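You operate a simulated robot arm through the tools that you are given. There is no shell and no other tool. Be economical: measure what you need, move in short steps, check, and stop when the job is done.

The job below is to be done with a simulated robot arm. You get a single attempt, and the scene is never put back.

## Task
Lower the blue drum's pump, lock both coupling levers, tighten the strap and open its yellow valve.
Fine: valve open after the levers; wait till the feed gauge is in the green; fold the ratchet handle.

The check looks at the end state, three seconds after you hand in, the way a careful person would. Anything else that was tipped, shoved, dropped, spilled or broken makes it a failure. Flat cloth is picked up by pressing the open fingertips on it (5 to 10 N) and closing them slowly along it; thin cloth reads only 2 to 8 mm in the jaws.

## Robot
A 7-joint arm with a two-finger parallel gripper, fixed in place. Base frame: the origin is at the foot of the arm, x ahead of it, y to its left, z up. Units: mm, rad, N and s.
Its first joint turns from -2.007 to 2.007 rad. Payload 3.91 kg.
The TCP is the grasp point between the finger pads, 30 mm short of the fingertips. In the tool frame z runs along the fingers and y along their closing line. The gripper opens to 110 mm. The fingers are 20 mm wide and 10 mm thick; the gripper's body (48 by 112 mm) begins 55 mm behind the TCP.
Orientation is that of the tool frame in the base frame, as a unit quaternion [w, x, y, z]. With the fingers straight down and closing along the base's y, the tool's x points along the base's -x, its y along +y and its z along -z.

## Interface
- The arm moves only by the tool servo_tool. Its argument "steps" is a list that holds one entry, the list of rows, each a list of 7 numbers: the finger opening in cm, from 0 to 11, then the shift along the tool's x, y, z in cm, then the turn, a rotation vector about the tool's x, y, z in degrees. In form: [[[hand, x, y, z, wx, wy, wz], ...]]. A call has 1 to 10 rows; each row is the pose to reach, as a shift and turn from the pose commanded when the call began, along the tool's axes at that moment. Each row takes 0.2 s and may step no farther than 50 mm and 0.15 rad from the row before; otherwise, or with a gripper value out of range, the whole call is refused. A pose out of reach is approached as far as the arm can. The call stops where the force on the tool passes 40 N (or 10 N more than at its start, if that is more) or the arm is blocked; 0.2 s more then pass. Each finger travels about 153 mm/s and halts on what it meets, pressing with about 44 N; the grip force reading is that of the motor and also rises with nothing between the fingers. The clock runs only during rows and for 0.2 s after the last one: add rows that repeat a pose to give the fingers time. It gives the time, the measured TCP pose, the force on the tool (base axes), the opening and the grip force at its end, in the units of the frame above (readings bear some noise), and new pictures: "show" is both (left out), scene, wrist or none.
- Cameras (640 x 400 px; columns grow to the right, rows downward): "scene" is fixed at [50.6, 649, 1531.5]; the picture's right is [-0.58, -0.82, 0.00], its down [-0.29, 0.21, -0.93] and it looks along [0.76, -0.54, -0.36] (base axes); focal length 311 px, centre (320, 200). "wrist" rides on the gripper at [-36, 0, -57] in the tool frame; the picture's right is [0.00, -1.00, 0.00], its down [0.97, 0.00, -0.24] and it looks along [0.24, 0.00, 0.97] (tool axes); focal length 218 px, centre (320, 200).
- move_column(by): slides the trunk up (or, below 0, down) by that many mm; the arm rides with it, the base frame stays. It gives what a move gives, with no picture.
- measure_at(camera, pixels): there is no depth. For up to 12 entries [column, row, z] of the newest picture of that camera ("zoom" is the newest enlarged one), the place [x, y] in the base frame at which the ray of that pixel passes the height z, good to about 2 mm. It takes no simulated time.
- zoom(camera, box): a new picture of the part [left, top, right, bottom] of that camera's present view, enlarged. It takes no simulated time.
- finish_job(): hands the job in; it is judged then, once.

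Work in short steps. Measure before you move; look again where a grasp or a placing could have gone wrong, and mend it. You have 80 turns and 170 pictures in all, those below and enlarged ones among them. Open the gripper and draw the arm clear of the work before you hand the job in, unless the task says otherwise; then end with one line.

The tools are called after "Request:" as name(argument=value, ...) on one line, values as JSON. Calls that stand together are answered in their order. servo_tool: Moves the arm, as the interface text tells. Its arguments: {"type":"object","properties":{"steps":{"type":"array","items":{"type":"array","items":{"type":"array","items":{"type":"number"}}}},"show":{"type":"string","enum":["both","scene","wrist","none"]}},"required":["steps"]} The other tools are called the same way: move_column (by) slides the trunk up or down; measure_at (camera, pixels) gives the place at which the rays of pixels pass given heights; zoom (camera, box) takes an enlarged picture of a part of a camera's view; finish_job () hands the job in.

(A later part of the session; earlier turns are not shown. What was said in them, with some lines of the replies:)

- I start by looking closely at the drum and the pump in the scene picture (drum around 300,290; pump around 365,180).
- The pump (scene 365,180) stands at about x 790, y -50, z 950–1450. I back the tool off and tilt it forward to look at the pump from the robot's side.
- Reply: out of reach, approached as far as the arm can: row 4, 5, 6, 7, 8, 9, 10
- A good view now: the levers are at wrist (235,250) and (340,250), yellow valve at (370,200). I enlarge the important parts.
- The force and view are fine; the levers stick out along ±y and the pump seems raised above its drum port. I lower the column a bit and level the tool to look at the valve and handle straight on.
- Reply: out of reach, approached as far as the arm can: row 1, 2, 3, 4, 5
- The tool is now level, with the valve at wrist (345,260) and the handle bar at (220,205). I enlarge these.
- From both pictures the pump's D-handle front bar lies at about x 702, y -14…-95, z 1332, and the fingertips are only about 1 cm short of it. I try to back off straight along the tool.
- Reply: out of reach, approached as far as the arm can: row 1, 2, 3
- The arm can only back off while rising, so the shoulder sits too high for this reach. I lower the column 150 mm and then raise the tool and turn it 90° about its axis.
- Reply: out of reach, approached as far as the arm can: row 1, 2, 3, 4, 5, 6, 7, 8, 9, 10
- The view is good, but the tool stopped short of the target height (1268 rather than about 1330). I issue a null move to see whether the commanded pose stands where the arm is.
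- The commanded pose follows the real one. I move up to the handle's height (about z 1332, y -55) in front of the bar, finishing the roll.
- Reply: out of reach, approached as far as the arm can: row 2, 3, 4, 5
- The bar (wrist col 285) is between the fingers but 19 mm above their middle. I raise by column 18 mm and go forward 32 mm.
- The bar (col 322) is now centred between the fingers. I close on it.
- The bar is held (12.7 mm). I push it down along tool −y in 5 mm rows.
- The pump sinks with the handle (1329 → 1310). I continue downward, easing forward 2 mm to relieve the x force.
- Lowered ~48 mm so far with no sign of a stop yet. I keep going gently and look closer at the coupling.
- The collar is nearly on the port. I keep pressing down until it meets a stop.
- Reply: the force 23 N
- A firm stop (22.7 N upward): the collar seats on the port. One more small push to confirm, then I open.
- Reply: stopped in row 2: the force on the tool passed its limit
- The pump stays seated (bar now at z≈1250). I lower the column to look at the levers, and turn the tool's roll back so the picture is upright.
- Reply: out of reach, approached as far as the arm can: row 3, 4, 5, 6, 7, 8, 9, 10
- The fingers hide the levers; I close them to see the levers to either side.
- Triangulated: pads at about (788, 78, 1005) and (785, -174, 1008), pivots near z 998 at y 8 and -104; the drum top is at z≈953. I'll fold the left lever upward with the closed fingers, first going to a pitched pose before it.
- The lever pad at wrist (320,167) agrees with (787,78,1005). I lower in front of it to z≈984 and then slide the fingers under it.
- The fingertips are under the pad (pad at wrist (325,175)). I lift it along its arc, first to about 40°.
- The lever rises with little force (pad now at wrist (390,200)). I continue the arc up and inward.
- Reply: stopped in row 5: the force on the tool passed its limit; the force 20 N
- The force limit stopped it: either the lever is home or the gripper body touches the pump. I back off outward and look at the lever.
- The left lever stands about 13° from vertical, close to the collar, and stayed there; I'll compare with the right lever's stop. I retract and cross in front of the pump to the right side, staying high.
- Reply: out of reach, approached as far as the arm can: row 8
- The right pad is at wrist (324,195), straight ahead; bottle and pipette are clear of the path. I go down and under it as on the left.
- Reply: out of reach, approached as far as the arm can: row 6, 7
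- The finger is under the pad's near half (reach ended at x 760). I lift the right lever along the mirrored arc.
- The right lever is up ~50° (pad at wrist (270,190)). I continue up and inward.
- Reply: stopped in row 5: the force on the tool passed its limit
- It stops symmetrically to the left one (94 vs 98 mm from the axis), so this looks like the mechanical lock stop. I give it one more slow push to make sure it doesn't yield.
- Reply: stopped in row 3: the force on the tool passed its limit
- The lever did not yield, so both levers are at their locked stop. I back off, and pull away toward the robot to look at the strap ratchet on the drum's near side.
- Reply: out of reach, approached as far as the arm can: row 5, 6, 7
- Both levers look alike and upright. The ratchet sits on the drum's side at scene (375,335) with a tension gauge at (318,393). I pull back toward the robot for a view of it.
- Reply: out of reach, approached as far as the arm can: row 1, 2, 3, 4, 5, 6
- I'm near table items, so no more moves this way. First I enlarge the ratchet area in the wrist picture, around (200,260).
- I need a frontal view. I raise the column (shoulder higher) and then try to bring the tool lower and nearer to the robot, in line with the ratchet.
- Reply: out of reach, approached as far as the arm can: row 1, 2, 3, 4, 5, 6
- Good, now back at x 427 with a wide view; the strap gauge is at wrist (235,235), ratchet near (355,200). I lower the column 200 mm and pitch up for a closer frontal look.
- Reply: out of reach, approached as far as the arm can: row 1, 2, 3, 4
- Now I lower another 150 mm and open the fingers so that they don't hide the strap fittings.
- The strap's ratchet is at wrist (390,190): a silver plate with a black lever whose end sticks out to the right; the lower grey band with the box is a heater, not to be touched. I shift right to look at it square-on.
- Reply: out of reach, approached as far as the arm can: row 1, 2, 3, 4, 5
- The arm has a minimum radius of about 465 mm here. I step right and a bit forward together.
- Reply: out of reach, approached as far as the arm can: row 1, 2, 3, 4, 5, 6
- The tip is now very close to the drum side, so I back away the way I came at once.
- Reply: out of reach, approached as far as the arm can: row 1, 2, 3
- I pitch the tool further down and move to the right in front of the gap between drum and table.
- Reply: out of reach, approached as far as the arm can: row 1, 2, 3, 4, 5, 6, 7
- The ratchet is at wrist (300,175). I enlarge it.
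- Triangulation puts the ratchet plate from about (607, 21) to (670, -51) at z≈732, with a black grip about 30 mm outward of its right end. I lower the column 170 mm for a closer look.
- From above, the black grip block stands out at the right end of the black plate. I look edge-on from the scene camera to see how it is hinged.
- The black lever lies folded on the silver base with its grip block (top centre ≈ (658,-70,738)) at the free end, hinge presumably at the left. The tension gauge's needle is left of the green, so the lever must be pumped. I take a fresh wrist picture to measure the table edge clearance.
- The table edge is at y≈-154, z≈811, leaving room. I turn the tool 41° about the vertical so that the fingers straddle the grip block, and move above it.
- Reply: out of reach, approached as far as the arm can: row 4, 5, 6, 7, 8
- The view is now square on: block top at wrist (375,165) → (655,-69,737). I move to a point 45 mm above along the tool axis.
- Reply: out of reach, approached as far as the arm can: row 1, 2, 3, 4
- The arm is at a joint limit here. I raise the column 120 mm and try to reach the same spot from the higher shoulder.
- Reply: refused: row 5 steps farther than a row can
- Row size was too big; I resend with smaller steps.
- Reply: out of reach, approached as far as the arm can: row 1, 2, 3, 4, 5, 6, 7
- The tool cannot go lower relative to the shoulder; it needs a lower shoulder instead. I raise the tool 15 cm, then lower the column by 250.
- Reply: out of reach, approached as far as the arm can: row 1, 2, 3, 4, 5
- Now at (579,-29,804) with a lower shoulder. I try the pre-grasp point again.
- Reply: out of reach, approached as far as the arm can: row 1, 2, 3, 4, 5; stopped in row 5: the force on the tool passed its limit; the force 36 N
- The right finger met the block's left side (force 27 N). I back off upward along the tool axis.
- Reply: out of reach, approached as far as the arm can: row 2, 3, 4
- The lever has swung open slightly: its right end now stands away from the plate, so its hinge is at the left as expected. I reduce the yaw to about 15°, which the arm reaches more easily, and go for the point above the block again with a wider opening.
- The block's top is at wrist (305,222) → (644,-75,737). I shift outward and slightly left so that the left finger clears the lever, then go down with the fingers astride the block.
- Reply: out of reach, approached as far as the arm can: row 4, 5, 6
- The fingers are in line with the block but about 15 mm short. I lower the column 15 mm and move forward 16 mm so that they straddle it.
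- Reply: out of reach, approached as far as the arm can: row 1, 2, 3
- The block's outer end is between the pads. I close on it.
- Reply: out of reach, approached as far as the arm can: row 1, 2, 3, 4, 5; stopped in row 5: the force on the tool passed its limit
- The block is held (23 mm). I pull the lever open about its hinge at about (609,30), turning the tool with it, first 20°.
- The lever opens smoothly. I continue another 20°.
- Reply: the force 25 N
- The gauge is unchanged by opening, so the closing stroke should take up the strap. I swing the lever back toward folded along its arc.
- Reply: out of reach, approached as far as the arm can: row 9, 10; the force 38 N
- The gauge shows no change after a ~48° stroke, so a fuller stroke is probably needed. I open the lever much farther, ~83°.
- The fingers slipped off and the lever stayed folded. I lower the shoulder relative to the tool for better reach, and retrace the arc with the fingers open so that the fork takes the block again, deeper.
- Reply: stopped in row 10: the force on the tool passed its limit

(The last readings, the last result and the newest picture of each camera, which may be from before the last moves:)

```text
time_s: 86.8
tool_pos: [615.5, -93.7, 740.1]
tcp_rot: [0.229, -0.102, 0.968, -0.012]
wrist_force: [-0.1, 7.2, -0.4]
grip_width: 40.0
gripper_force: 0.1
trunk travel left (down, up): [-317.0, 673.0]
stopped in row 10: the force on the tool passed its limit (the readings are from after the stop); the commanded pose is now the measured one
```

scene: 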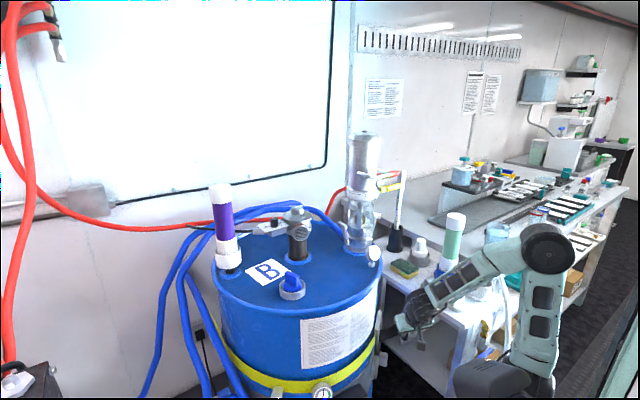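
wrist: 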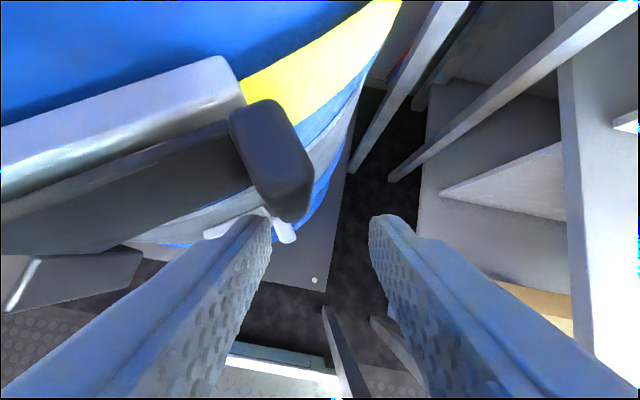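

Reach is fine now; the left finger touched the block's outer end. I back off a little, shift left 10 mm, turn 15° to match the block, go deeper and close on it.

Request:
servo_tool(steps=[[[4, 0.8, 0.4, -0.4, -3, -0.6, -6.5], [4, 0.8, 1.0, -0.4, -6, -1.1, -13], [4, -0.3, 1.0, 0.2, -6, -1.1, -13], [4, -1.3, 1.0, 0.8, -6, -1.1, -13], [4, -2.2, 1.0, 1.3, -6, -1.1, -13], [4, -2.2, 1.0, 1.3, -6, -1.1, -13], [2, -2.2, 1.0, 1.3, -6, -1.1, -13], [0, -2.2, 1.0, 1.3, -6, -1.1, -13], [0, -2.2, 1.0, 1.3, -6, -1.1, -13]]], show="wrist")

```text
time_s: 87.3
tool_pos: [604.6, -84.5, 739.2]
tcp_rot: [0.229, -0.189, 0.955, 0.008]
wrist_force: [-2.6, 14.8, 3.6]
grip_width: 39.9
gripper_force: 0.1
trunk travel left (down, up): [-317.0, 673.0]
stopped in row 2: the force on the tool passed its limit (the readings are from after the stop); the commanded pose is now the measured one
```

wrist: 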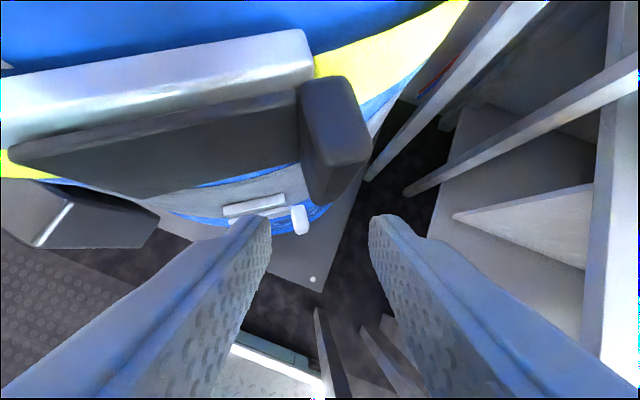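

The push was from the table side (+y force), so the gripper's body grazed the table edge at y≈-154; moving inward takes it away from there. The fork is now aligned with the block (wrist (335,140)), so I go straight in and close.

Request:
servo_tool(steps=[[[4, -0.5, 0.3, 0.3, 0, 0, 0], [4, -1.3, 0, 0.7, 0, 0, 0], [4, -2.0, -0.2, 1.1, 0, 0, 0], [4, -2.7, -0.3, 1.5, 0, 0, 0], [4, -2.7, -0.3, 1.5, 0, 0, 0], [2, -2.7, -0.3, 1.5, 0, 0, 0], [0, -2.7, -0.3, 1.5, 0, 0, 0], [0, -2.7, -0.3, 1.5, 0, 0, 0]]], show="wrist")

```text
time_s: 89.1
tool_pos: [633.8, -77.7, 736.5]
tcp_rot: [0.228, -0.187, 0.955, 0.007]
wrist_force: [-25.5, 0.1, -0.7]
grip_width: 26.2
gripper_force: 45.8
trunk travel left (down, up): [-317.0, 673.0]
```

wrist: 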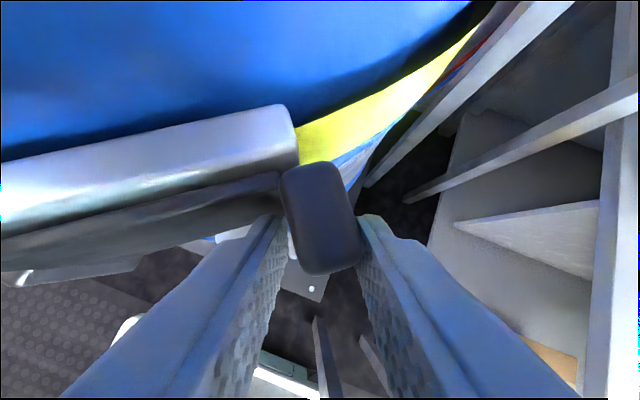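

A deep hold now (26 mm). I open the lever by about 90° along its arc.

Request:
servo_tool(steps=[[[0, 1.23, 0.08, -0.61, 3.4, 0.6, 7], [0, 2.45, 0.41, -1.24, 6.9, 1.1, 14], [0, 3.6, 0.97, -1.85, 10.3, 1.7, 20.9], [0, 4.65, 1.71, -2.42, 13.7, 2.2, 27.9], [0, 5.58, 2.64, -2.95, 17.2, 2.8, 34.9], [0, 6.37, 3.71, -3.42, 20.6, 3.3, 41.9], [0, 6.98, 4.92, -3.82, 24, 3.9, 48.9], [0, 7.41, 6.23, -4.14, 27.4, 4.4, 55.8], [0, 7.66, 7.6, -4.37, 30.9, 5, 62.8], [0, 7.71, 9, -4.5, 34.3, 5.5, 69.8]]], show="wrist")

Request:
zoom(camera="scene", box=[300, 360, 350, 400])

```text
time_s: 91.3
tool_pos: [518.9, -27.7, 738.6]
tcp_rot: [0.184, 0.457, 0.859, -0.138]
wrist_force: [10.1, -12.3, 3.2]
grip_width: 22.4
gripper_force: 45.5
trunk travel left (down, up): [-317.0, 673.0]
```

wrist: 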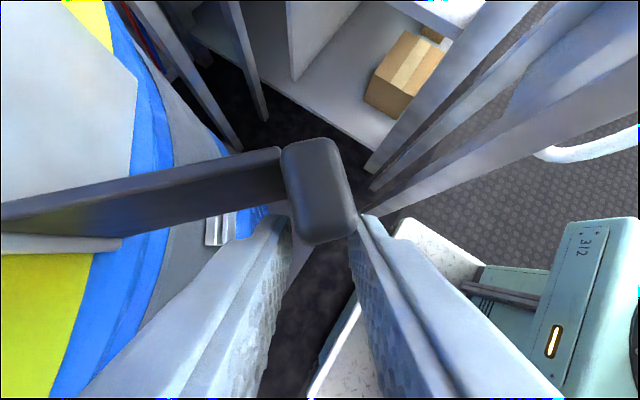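

```text
10.00 times, centred on (325, 380) of scene
```

zoom: 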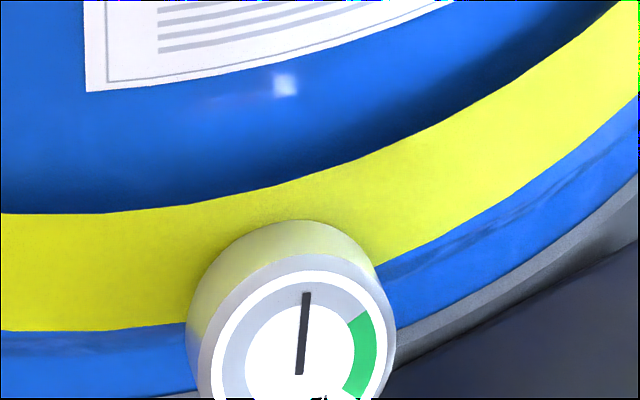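

The lever is ~90° open, still held. I now close it fully along the same arc and check the gauge.

Request:
servo_tool(steps=[[[0, -1.04, -0.15, 0.56, -3.45, -0.5, -7], [0, -2.24, -0.08, 1.18, -6.9, -1.1, -13.9], [0, -3.45, 0.23, 1.78, -10.3, -1.6, -20.9], [0, -4.61, 0.75, 2.34, -13.8, -2.2, -27.9], [0, -5.71, 1.49, 2.85, -17.2, -2.7, -34.8], [0, -6.71, 2.41, 3.29, -20.7, -3.2, -41.8], [0, -7.6, 3.5, 3.66, -24.1, -3.8, -48.8], [0, -8.36, 4.73, 3.94, -27.6, -4.3, -55.8], [0, -8.95, 6.08, 4.13, -31, -4.9, -62.7], [0, -9.33, 7.48, 4.21, -34.5, -5.4, -69.7]]], show="wrist")

Request:
zoom(camera="scene", box=[300, 360, 350, 400])

```text
time_s: 93.3
tool_pos: [610.8, -82.1, 735.2]
tcp_rot: [0.229, -0.065, 0.971, -0.019]
wrist_force: [-6.4, 10.8, -1.0]
grip_width: 22.5
gripper_force: 45.1
out of reach, approached as far as the arm can: row 9
trunk travel left (down, up): [-317.0, 673.0]
stopped in row 9: the force on the tool passed its limit (the readings are from after the stop); the commanded pose is now the measured one
```

wrist: 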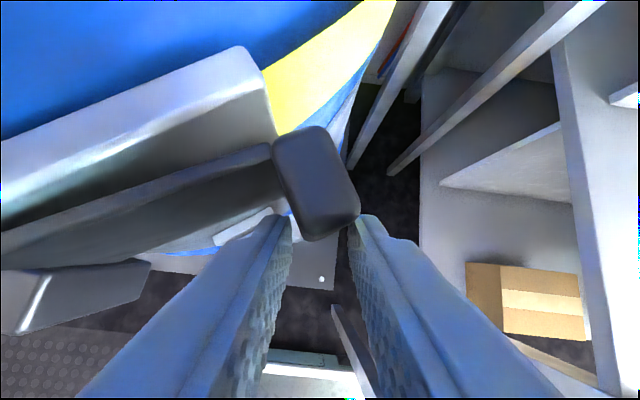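

```text
10.00 times, centred on (325, 380) of scene
```

zoom: 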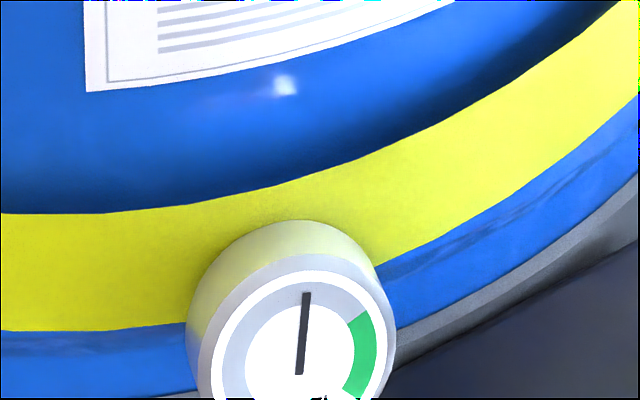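

The front gauge shows no change, so it may be the feed gauge rather than a tension gauge; the closing stroke did get stiff (force limit), which suggests the strap is taking up. I do one more full stroke, open then closed.

Request:
servo_tool(steps=[[[0, 1.02, -0.06, -0.5, 2.7, 0.4, 5.5], [0, 2.04, 0.19, -1.02, 5.5, 0.8, 11.1], [0, 3.02, 0.58, -1.54, 8.2, 1.3, 16.6], [0, 3.94, 1.12, -2.03, 11, 1.7, 22.2], [0, 4.79, 1.78, -2.5, 13.7, 2.1, 27.7], [0, 5.55, 2.56, -2.94, 16.4, 2.5, 33.2], [0, 6.21, 3.45, -3.33, 19.2, 2.9, 38.8], [0, 6.75, 4.44, -3.67, 21.9, 3.4, 44.3], [0, 7.18, 5.51, -3.96, 24.7, 3.8, 49.9], [0, 7.47, 6.62, -4.19, 27.4, 4.2, 55.4]]], show="wrist")

Request:
servo_tool(steps=[[[0, -1.04, -0.15, 0.56, -3.45, -0.5, -7], [0, -2.24, -0.08, 1.18, -6.9, -1.1, -13.9], [0, -3.45, 0.23, 1.78, -10.3, -1.6, -20.9], [0, -4.61, 0.75, 2.34, -13.8, -2.2, -27.9], [0, -5.71, 1.49, 2.85, -17.2, -2.7, -34.8], [0, -6.71, 2.41, 3.29, -20.7, -3.2, -41.8], [0, -7.6, 3.5, 3.66, -24.1, -3.8, -48.8], [0, -8.36, 4.73, 3.94, -27.6, -4.3, -55.8], [0, -8.95, 6.08, 4.13, -31, -4.9, -62.7]]], show="both")

Request:
zoom(camera="scene", box=[200, 300, 400, 400])

```text
time_s: 95.5
tool_pos: [518.8, -28.1, 736.2]
tcp_rot: [0.187, 0.446, 0.865, -0.133]
wrist_force: [3.3, 4.6, 4.5]
grip_width: 20.7
gripper_force: 45.2
trunk travel left (down, up): [-317.0, 673.0]
```

wrist: 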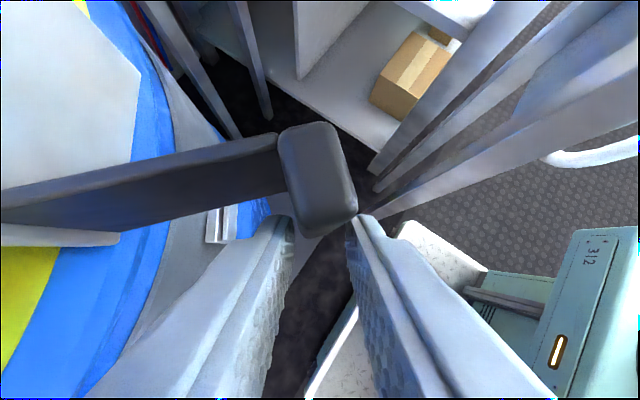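

```text
time_s: 97.1
tool_pos: [589.0, -81.7, 735.0]
tcp_rot: [0.227, 0.04, 0.972, -0.044]
wrist_force: [-2.1, -12.4, 8.2]
grip_width: 20.8
gripper_force: 44.8
trunk travel left (down, up): [-317.0, 673.0]
stopped in row 7: the force on the tool passed its limit (the readings are from after the stop); the commanded pose is now the measured one
```

scene: 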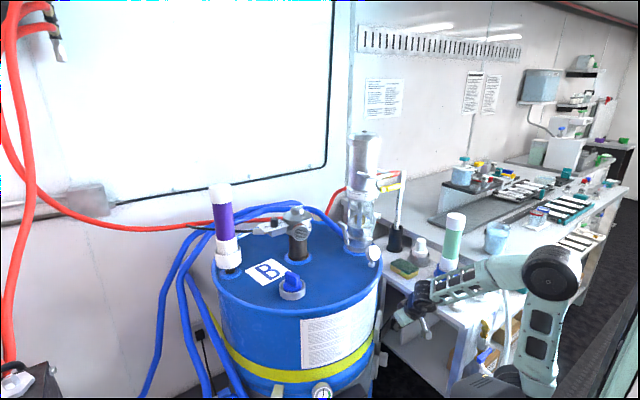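
wrist: 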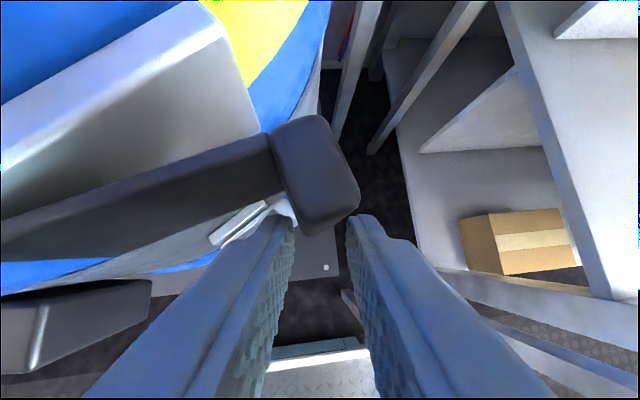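

```text
3.20 times, centred on (300, 350) of scene
```

zoom: 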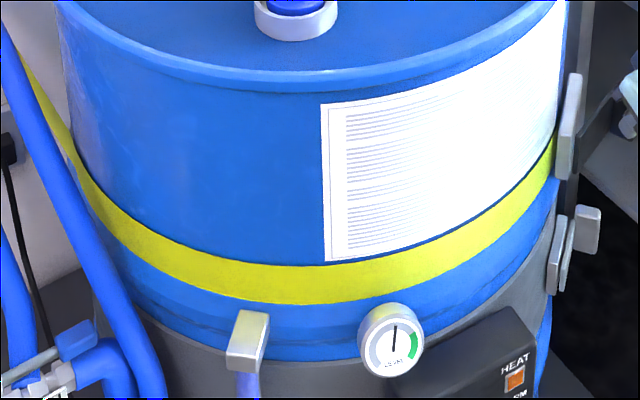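

The strap has visibly tightened: it now lies snug over the label's lower edge with no gap. Now I loosen the hold and push the lever closed with the left finger on its outer face.

Request:
servo_tool(steps=[[[2.8, 0, 0, 0, 0, 0, 0], [3.4, 0, 0, 0, 0, 0, 0], [3.4, -0.6, 0, 0.3, -1.6, -0.2, -3.3], [3.4, -1.17, -0.07, 0.59, -3.3, -0.5, -6.7], [3.4, -1.85, 0.1, 0.93, -5, -0.7, -10], [3.4, -2.56, 0.25, 1.26, -6.6, -1, -13.4], [3.4, -3.2, 0.5, 1.6, -8.2, -1.2, -16.7], [3.4, -3.9, 0.82, 1.89, -9.9, -1.5, -20.1], [3.4, -4.4, 1.1, 2.1, -11.5, -1.7, -23.4], [3.4, -4.79, 1.4, 2.29, -13.2, -2, -26.8]]], show="wrist")

```text
time_s: 98.7
tool_pos: [614.0, -94.1, 737.8]
tcp_rot: [0.231, -0.07, 0.97, -0.017]
wrist_force: [-11.2, 28.2, -1.1]
grip_width: 49.5
gripper_force: 15.6
out of reach, approached as far as the arm can: row 6, 7
trunk travel left (down, up): [-317.0, 673.0]
stopped in row 8: the force on the tool passed its limit (the readings are from after the stop); the commanded pose is now the measured one
```

wrist: 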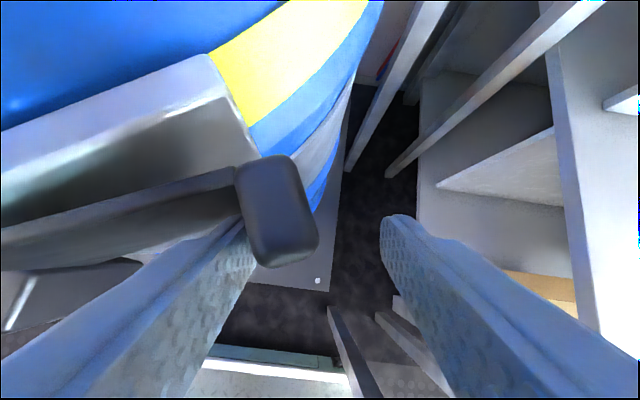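

The lever is about 15° from folded, but the gripper leans on the table edge again (+y 28 N). I back out, close the fingers and push the block's outer face inward at y≈-80, clear of the table.

Request:
servo_tool(steps=[[[5, 1.2, 0.1, -0.55, 0, 0, 0], [5, 2.6, 0.3, -1.2, 0, 0, 0], [3, 3.6, 1.2, -1.65, 0, 0, 0], [0, 3.6, 1.7, -1.65, 0, 0, 0], [0, 3.6, 1.7, -1.65, 0, 0, 0], [0, 2.2, 1.55, -0.95, 0, 0, 0], [0, 1.0, 1.45, -0.35, 0, 0, 0], [0, 0, 1.35, 0.15, 0, 0, 0], [0, -0.6, 1.25, 0.45, 0, 0, 0], [0, -1.1, 1.2, 0.7, 0, 0, 0]]], show="wrist")

```text
time_s: 99.2
tool_pos: [595.3, -95.4, 736.7]
tcp_rot: [0.234, -0.07, 0.97, -0.016]
wrist_force: [2.5, 13.4, -2.5]
grip_width: 49.8
gripper_force: 0.1
trunk travel left (down, up): [-317.0, 673.0]
stopped in row 2: the force on the tool passed its limit (the readings are from after the stop); the commanded pose is now the measured one
```

wrist: 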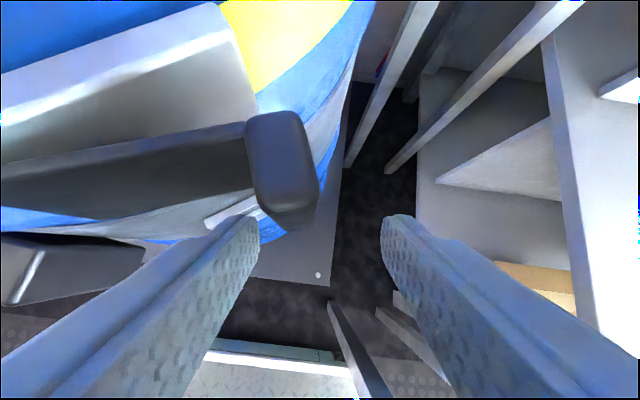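

I first move away from the table (+y) while backing out, then close the fingers and push the block.

Request:
servo_tool(steps=[[[5, 0.3, 0.6, -0.1, 0, 0, 0], [5, 1.2, 1.2, -0.6, 0, 0, 0], [3, 2.0, 1.6, -0.9, 0, 0, 0], [0, 2.0, 1.8, -0.9, 0, 0, 0], [0, 2.0, 1.8, -0.9, 0, 0, 0], [0, 0.8, 1.75, -0.35, 0, 0, 0], [0, -0.4, 1.65, 0.25, 0, 0, 0], [0, -1.6, 1.55, 0.8, 0, 0, 0], [0, -2.3, 1.45, 1.2, 0, 0, 0], [0, -3.0, 1.35, 1.5, 0, 0, 0]]], show="wrist")

```text
time_s: 101.2
tool_pos: [611.3, -80.6, 735.6]
tcp_rot: [0.229, -0.071, 0.971, -0.017]
wrist_force: [-22.2, -3.1, 18.6]
grip_width: 0.0
gripper_force: 37.8
trunk travel left (down, up): [-317.0, 673.0]
stopped in row 9: the force on the tool passed its limit (the readings are from after the stop); the commanded pose is now the measured one
```

wrist: 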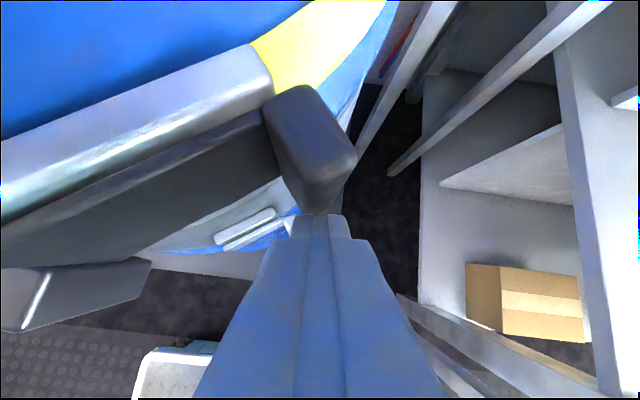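

The block is back at (657,-72), i.e. folded and firm against the plate. I retreat, raise the column 320 mm and move toward the valve, at about (771,-125,1173) with its handle pointing to -y.

Request:
servo_tool(steps=[[[0, 1.2, 0.5, -0.9, 0, 0, 0], [0, 2.7, 1.2, -2.0, 0, 0, 0], [0, 4.3, 1.85, -3.4, 0, 0, 0]]], show="wrist")

Request:
move_column(by=320)

Request:
servo_tool(steps=[[[0, -2.04, -1.76, -1.06, 0, -5, 0], [0, -4.08, -3.52, -2.12, 0, -10, 0], [0, -6.12, -5.28, -3.18, 0, -15, 0], [0, -8.16, -7.04, -4.24, 0, -20, 0], [0, -10.2, -8.8, -5.3, 0, -25, 0], [0, -12.24, -10.56, -6.36, 0, -30, 0], [0, -14.3, -12.3, -7.4, 0, -35, 0], [0, -16.35, -14.1, -8.5, 0, -40, 0]]])

Request:
zoom(camera="scene", box=[340, 280, 400, 350])

```text
time_s: 102.0
tool_pos: [557.1, -67.5, 744.6]
tcp_rot: [0.23, -0.069, 0.971, -0.018]
wrist_force: [0.0, 0.2, 0.4]
grip_width: 0.1
gripper_force: 37.5
trunk travel left (down, up): [-317.0, 673.0]
```

wrist: 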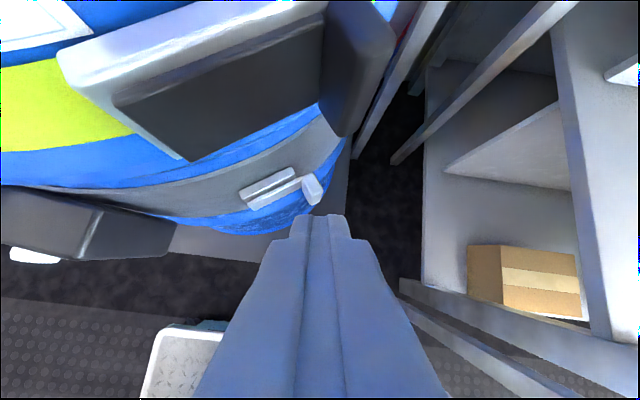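

```text
time_s: 105.2
tool_pos: [556.5, -67.0, 1064.3]
tcp_rot: [0.23, -0.07, 0.971, -0.018]
wrist_force: [0.3, 0.6, 0.2]
grip_width: 0.0
gripper_force: 37.5
trunk travel left (down, up): [-637.0, 353.0]
```

```text
time_s: 107.0
tool_pos: [681.1, -182.3, 1222.8]
tcp_rot: [0.548, -0.071, 0.833, 0.007]
wrist_force: [-0.2, 0.5, 0.4]
grip_width: 0.0
gripper_force: 37.4
trunk travel left (down, up): [-637.0, 353.0]
```

scene: 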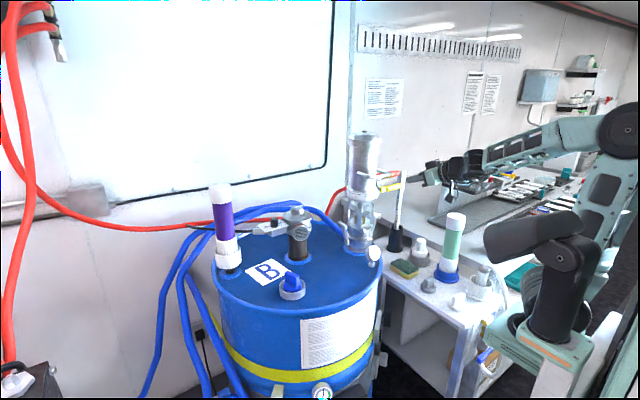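
wrist: 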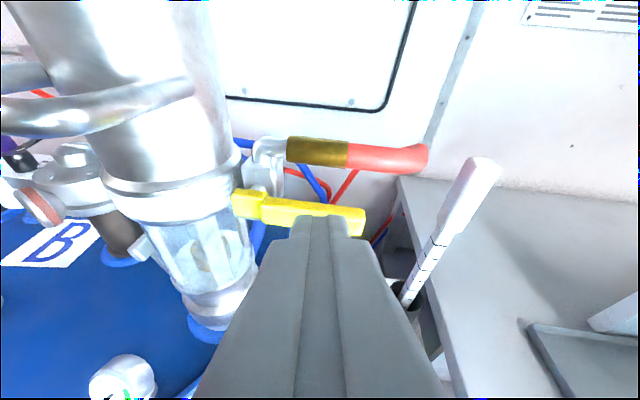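

```text
5.71 times, centred on (370, 315) of scene
```

zoom: 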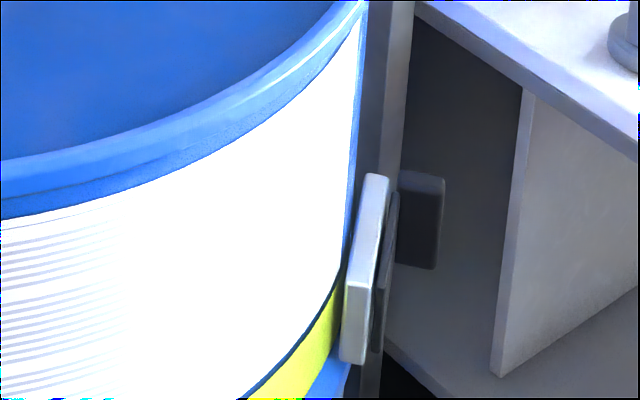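

The ratchet lever is folded as at the start and the strap lies flush. The valve handle runs from hub ≈(771,-117,1170) to tip ≈(758,-204,1176). I come over its outer end and press down a little to see whether it turns that way.

Request:
servo_tool(steps=[[[0, -0.5, -0.5, 2.2, 0, 0, 0], [0, -1.0, -1.0, 4.4, 0, 0, 0], [0, -0.56, -1.47, 6.57, 0, 0, 0], [0, -0.56, -1.47, 6.57, 0, 0, 0], [0, 0.7, -1.45, 7.1, 0, 0, 0], [0, 1.9, -1.42, 7.6, 0, 0, 0]]])

```text
time_s: 108.4
tool_pos: [745.0, -192.9, 1175.3]
tcp_rot: [0.548, -0.072, 0.833, 0.008]
wrist_force: [-0.2, -0.5, -0.1]
grip_width: 0.0
gripper_force: 37.4
trunk travel left (down, up): [-637.0, 353.0]
```

scene: 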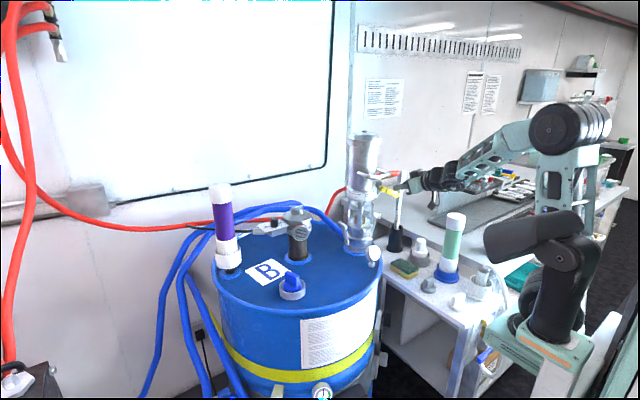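
wrist: 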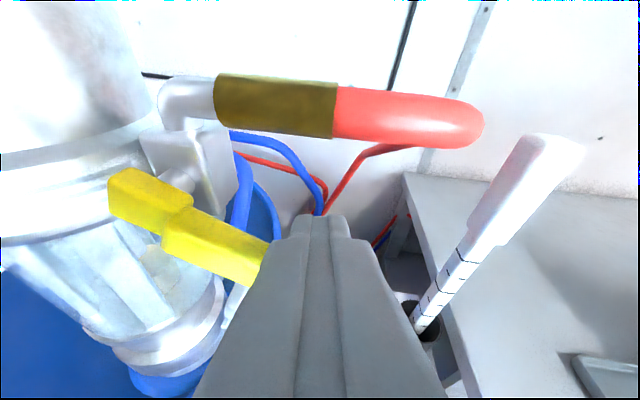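

The handle turns down freely (~20° already). I follow its arc down to vertical.

Request:
servo_tool(steps=[[[0, 1.1, 0.4, 0.5, 0, 0, 0], [0, 2.2, 0.95, 1.05, 0, 0, 0], [0, 3.0, 1.8, 1.5, 0, 0, 0], [0, 3.7, 2.7, 1.95, 0, 0, 0], [0, 4.2, 3.8, 2.3, 0, 0, 0], [0, 4.6, 5.0, 2.6, 0, 0, 0], [0, 4.8, 6.3, 2.8, 0, 0, 0], [0, 4.8, 6.9, 2.8, 0, 0, 0]]])

Request:
zoom(camera="scene", box=[330, 130, 430, 270])

```text
time_s: 110.1
tool_pos: [743.7, -143.4, 1119.7]
tcp_rot: [0.55, -0.058, 0.833, 0.0]
wrist_force: [-0.2, -16.2, 0.4]
grip_width: 0.0
gripper_force: 37.3
trunk travel left (down, up): [-637.0, 353.0]
stopped in row 8: the force on the tool passed its limit (the readings are from after the stop); the commanded pose is now the measured one
```

scene: 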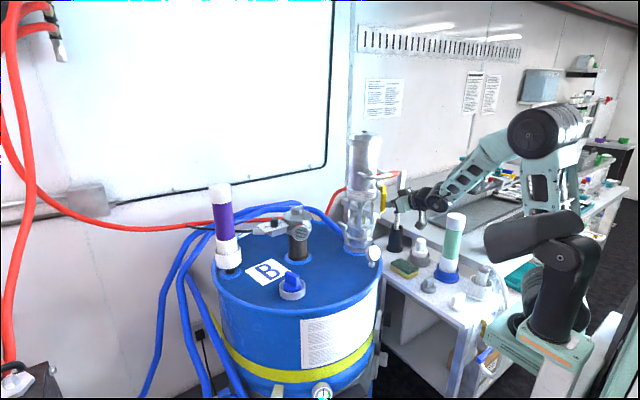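
wrist: 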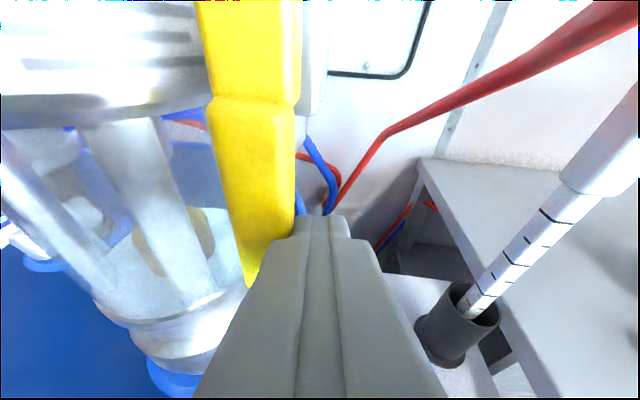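

```text
2.86 times, centred on (380, 200) of scene
```

zoom: 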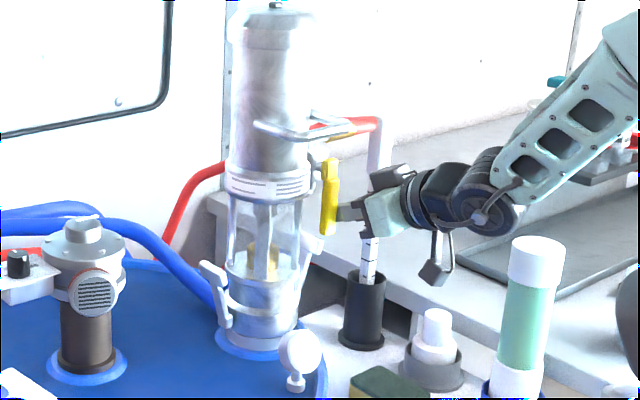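

The handle is vertical at its stop, so the valve is open. I draw back and look at the drum-top gauge.

Request:
servo_tool(steps=[[[0, 0, -1.5, 0, 0, 0, 0], [0, 0, -3, -1, 0, 0, 0], [0, 0, -3, -5, 0, 0, 0], [0, 0, -3, -9, 0, 5, 0], [0, 0, -2, -12, 0, 10, 0], [0, 0, 0, -13, 0, 15, 0], [0, 0, 1, -13, 0, 20, 0]]], show="both")

Request:
zoom(camera="scene", box=[200, 300, 400, 400])

```text
time_s: 111.7
tool_pos: [630.6, -158.9, 1171.2]
tcp_rot: [0.431, -0.051, 0.901, -0.028]
wrist_force: [-0.4, 0.1, -0.8]
grip_width: 0.0
gripper_force: 37.7
out of reach, approached as far as the arm can: row 6, 7
trunk travel left (down, up): [-637.0, 353.0]
```

scene: 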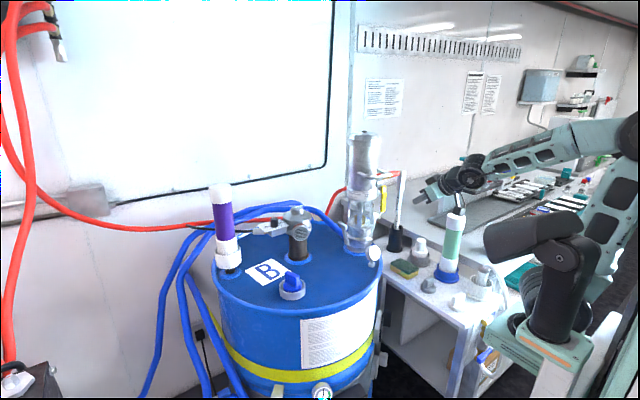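
wrist: 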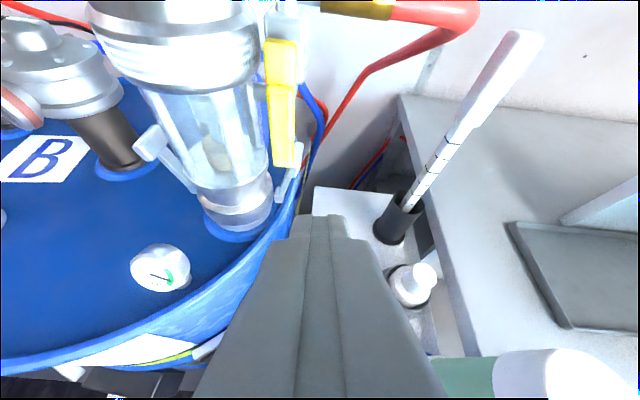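

```text
3.20 times, centred on (300, 350) of scene
```

zoom: 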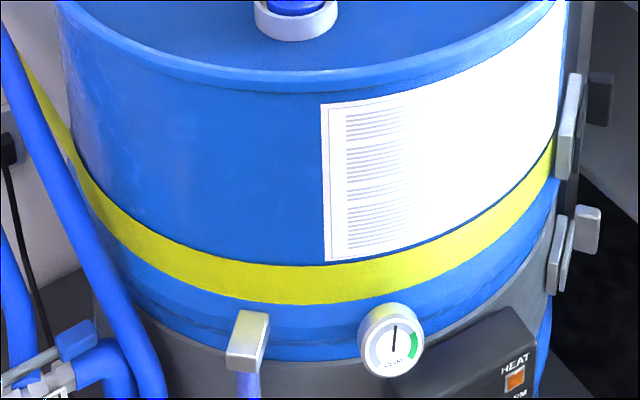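

The drum gauge (wrist (162,268)) needle has moved toward green. I zoom, then rise and wait a few seconds and zoom again.

Request:
zoom(camera="wrist", box=[120, 230, 200, 300])

Request:
servo_tool(steps=[[[3, -1, 0, -1, 0, 0, 0], [3, -2, 0, -2, 0, 0, 0], [3, -2, 0, -2, 0, 0, 0], [3, -2, 0, -2, 0, 0, 0], [3, -2, 0, -2, 0, 0, 0], [3, -2, 0, -2, 0, 0, 0], [3, -2, 0, -2, 0, 0, 0], [3, -2, 0, -2, 0, 0, 0], [3, -2, 0, -2, 0, 0, 0], [3, -2, 0, -2, 0, 0, 0]]], show="wrist")

Request:
zoom(camera="wrist", box=[110, 210, 230, 310])

```text
5.71 times, centred on (160, 265) of wrist
```

zoom: 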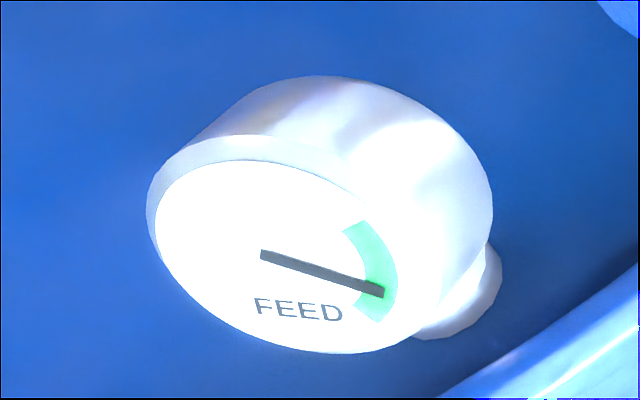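

```text
time_s: 113.9
tool_pos: [628.5, -135.1, 1195.3]
tcp_rot: [0.397, -0.061, 0.916, -0.01]
wrist_force: [-0.9, -0.9, 0.2]
grip_width: 30.1
gripper_force: 0.1
out of reach, approached as far as the arm can: row 2, 3, 4, 5, 6, 7, 8, 9, 10
trunk travel left (down, up): [-637.0, 353.0]
```

wrist: 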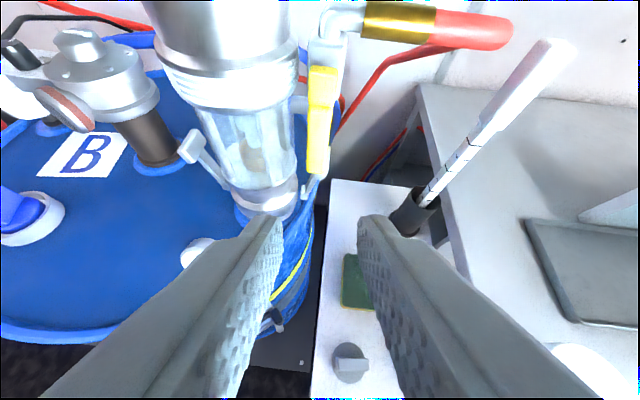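

```text
4.00 times, centred on (170, 260) of wrist
```

zoom: 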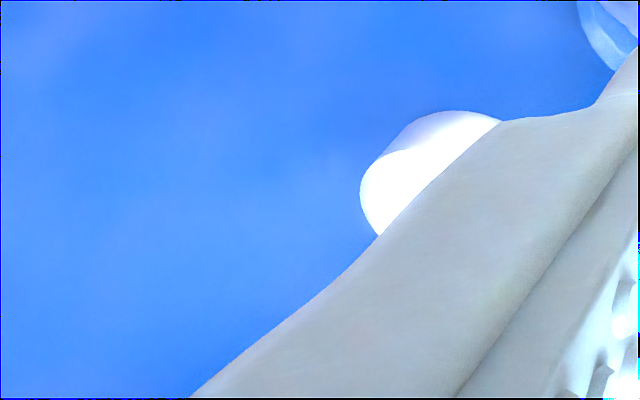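

The FEED gauge's needle is in the green. I read the lettering of the other gauge on the drum's front, to be sure it isn't a strap gauge.

Request:
zoom(camera="scene", box=[305, 380, 337, 400])

Request:
servo_tool(steps=[[[6, 0, -1, 0, 0, 0, 0], [10, 0, -2, 0, 0, 0, 0], [11, 0, -2, 0, 0, 0, 0]]], show="wrist")

Request:
zoom(camera="scene", box=[320, 120, 440, 280])

```text
16.00 times, centred on (321, 390) of scene
```

zoom: 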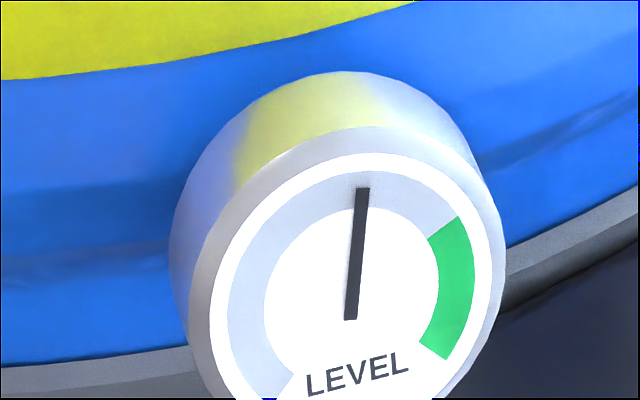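

```text
time_s: 114.7
tool_pos: [637.7, -151.4, 1195.3]
tcp_rot: [0.398, -0.06, 0.915, -0.011]
wrist_force: [0.2, 0.1, 0.4]
grip_width: 109.9
gripper_force: 0.0
out of reach, approached as far as the arm can: row 1, 2, 3
trunk travel left (down, up): [-637.0, 353.0]
```

wrist: 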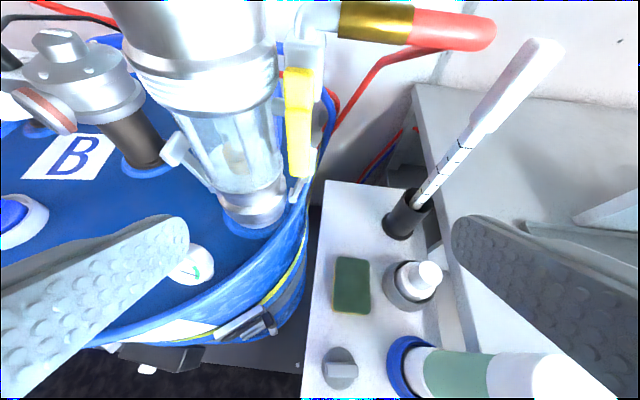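

```text
2.50 times, centred on (380, 200) of scene
```

zoom: 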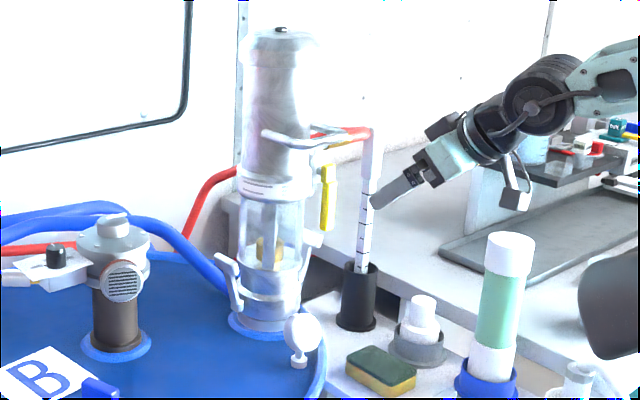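

The front gauge is LEVEL, so it isn't involved; FEED is in the green, levers up, valve open. One last check of the ratchet handle and strap at wrist (245,325).

Request:
zoom(camera="wrist", box=[140, 230, 320, 360])

Request:
zoom(camera="scene", box=[340, 280, 400, 350])

```text
3.08 times, centred on (230, 295) of wrist
```

zoom: 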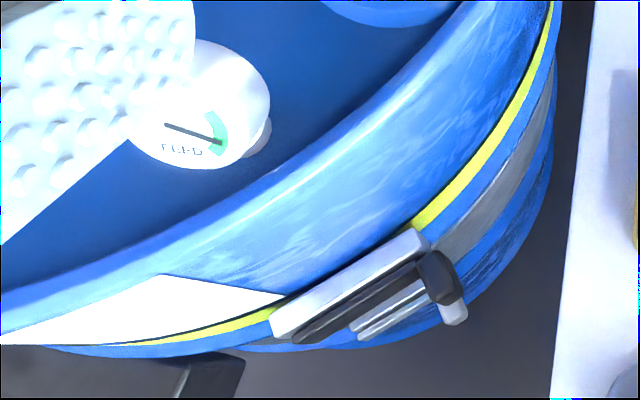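

```text
5.71 times, centred on (370, 315) of scene
```

zoom: 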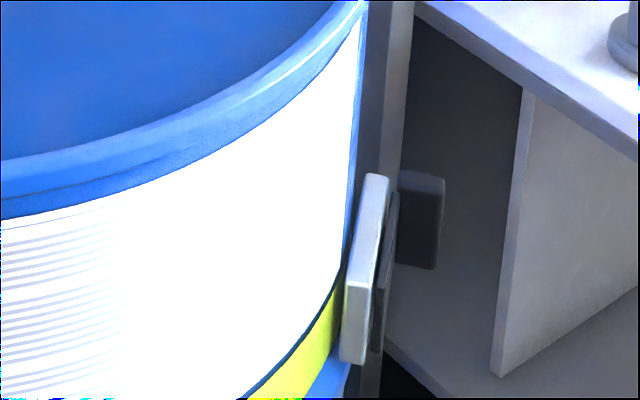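

The strap lies flush, the ratchet handle is folded, FEED is in the green, and the gripper is open and clear. I hand in.

Request:
finish_job()

```text
The job is handed in.
```

The job is handed in: the pump is seated and both levers are up against their stops. The strap is snug with its ratchet handle folded, and the yellow valve was opened last; the FEED gauge reads in the green. The gripper body pressed against the table edge a few times (about 28 N at most) while I worked the ratchet; I saw nothing on the table move.
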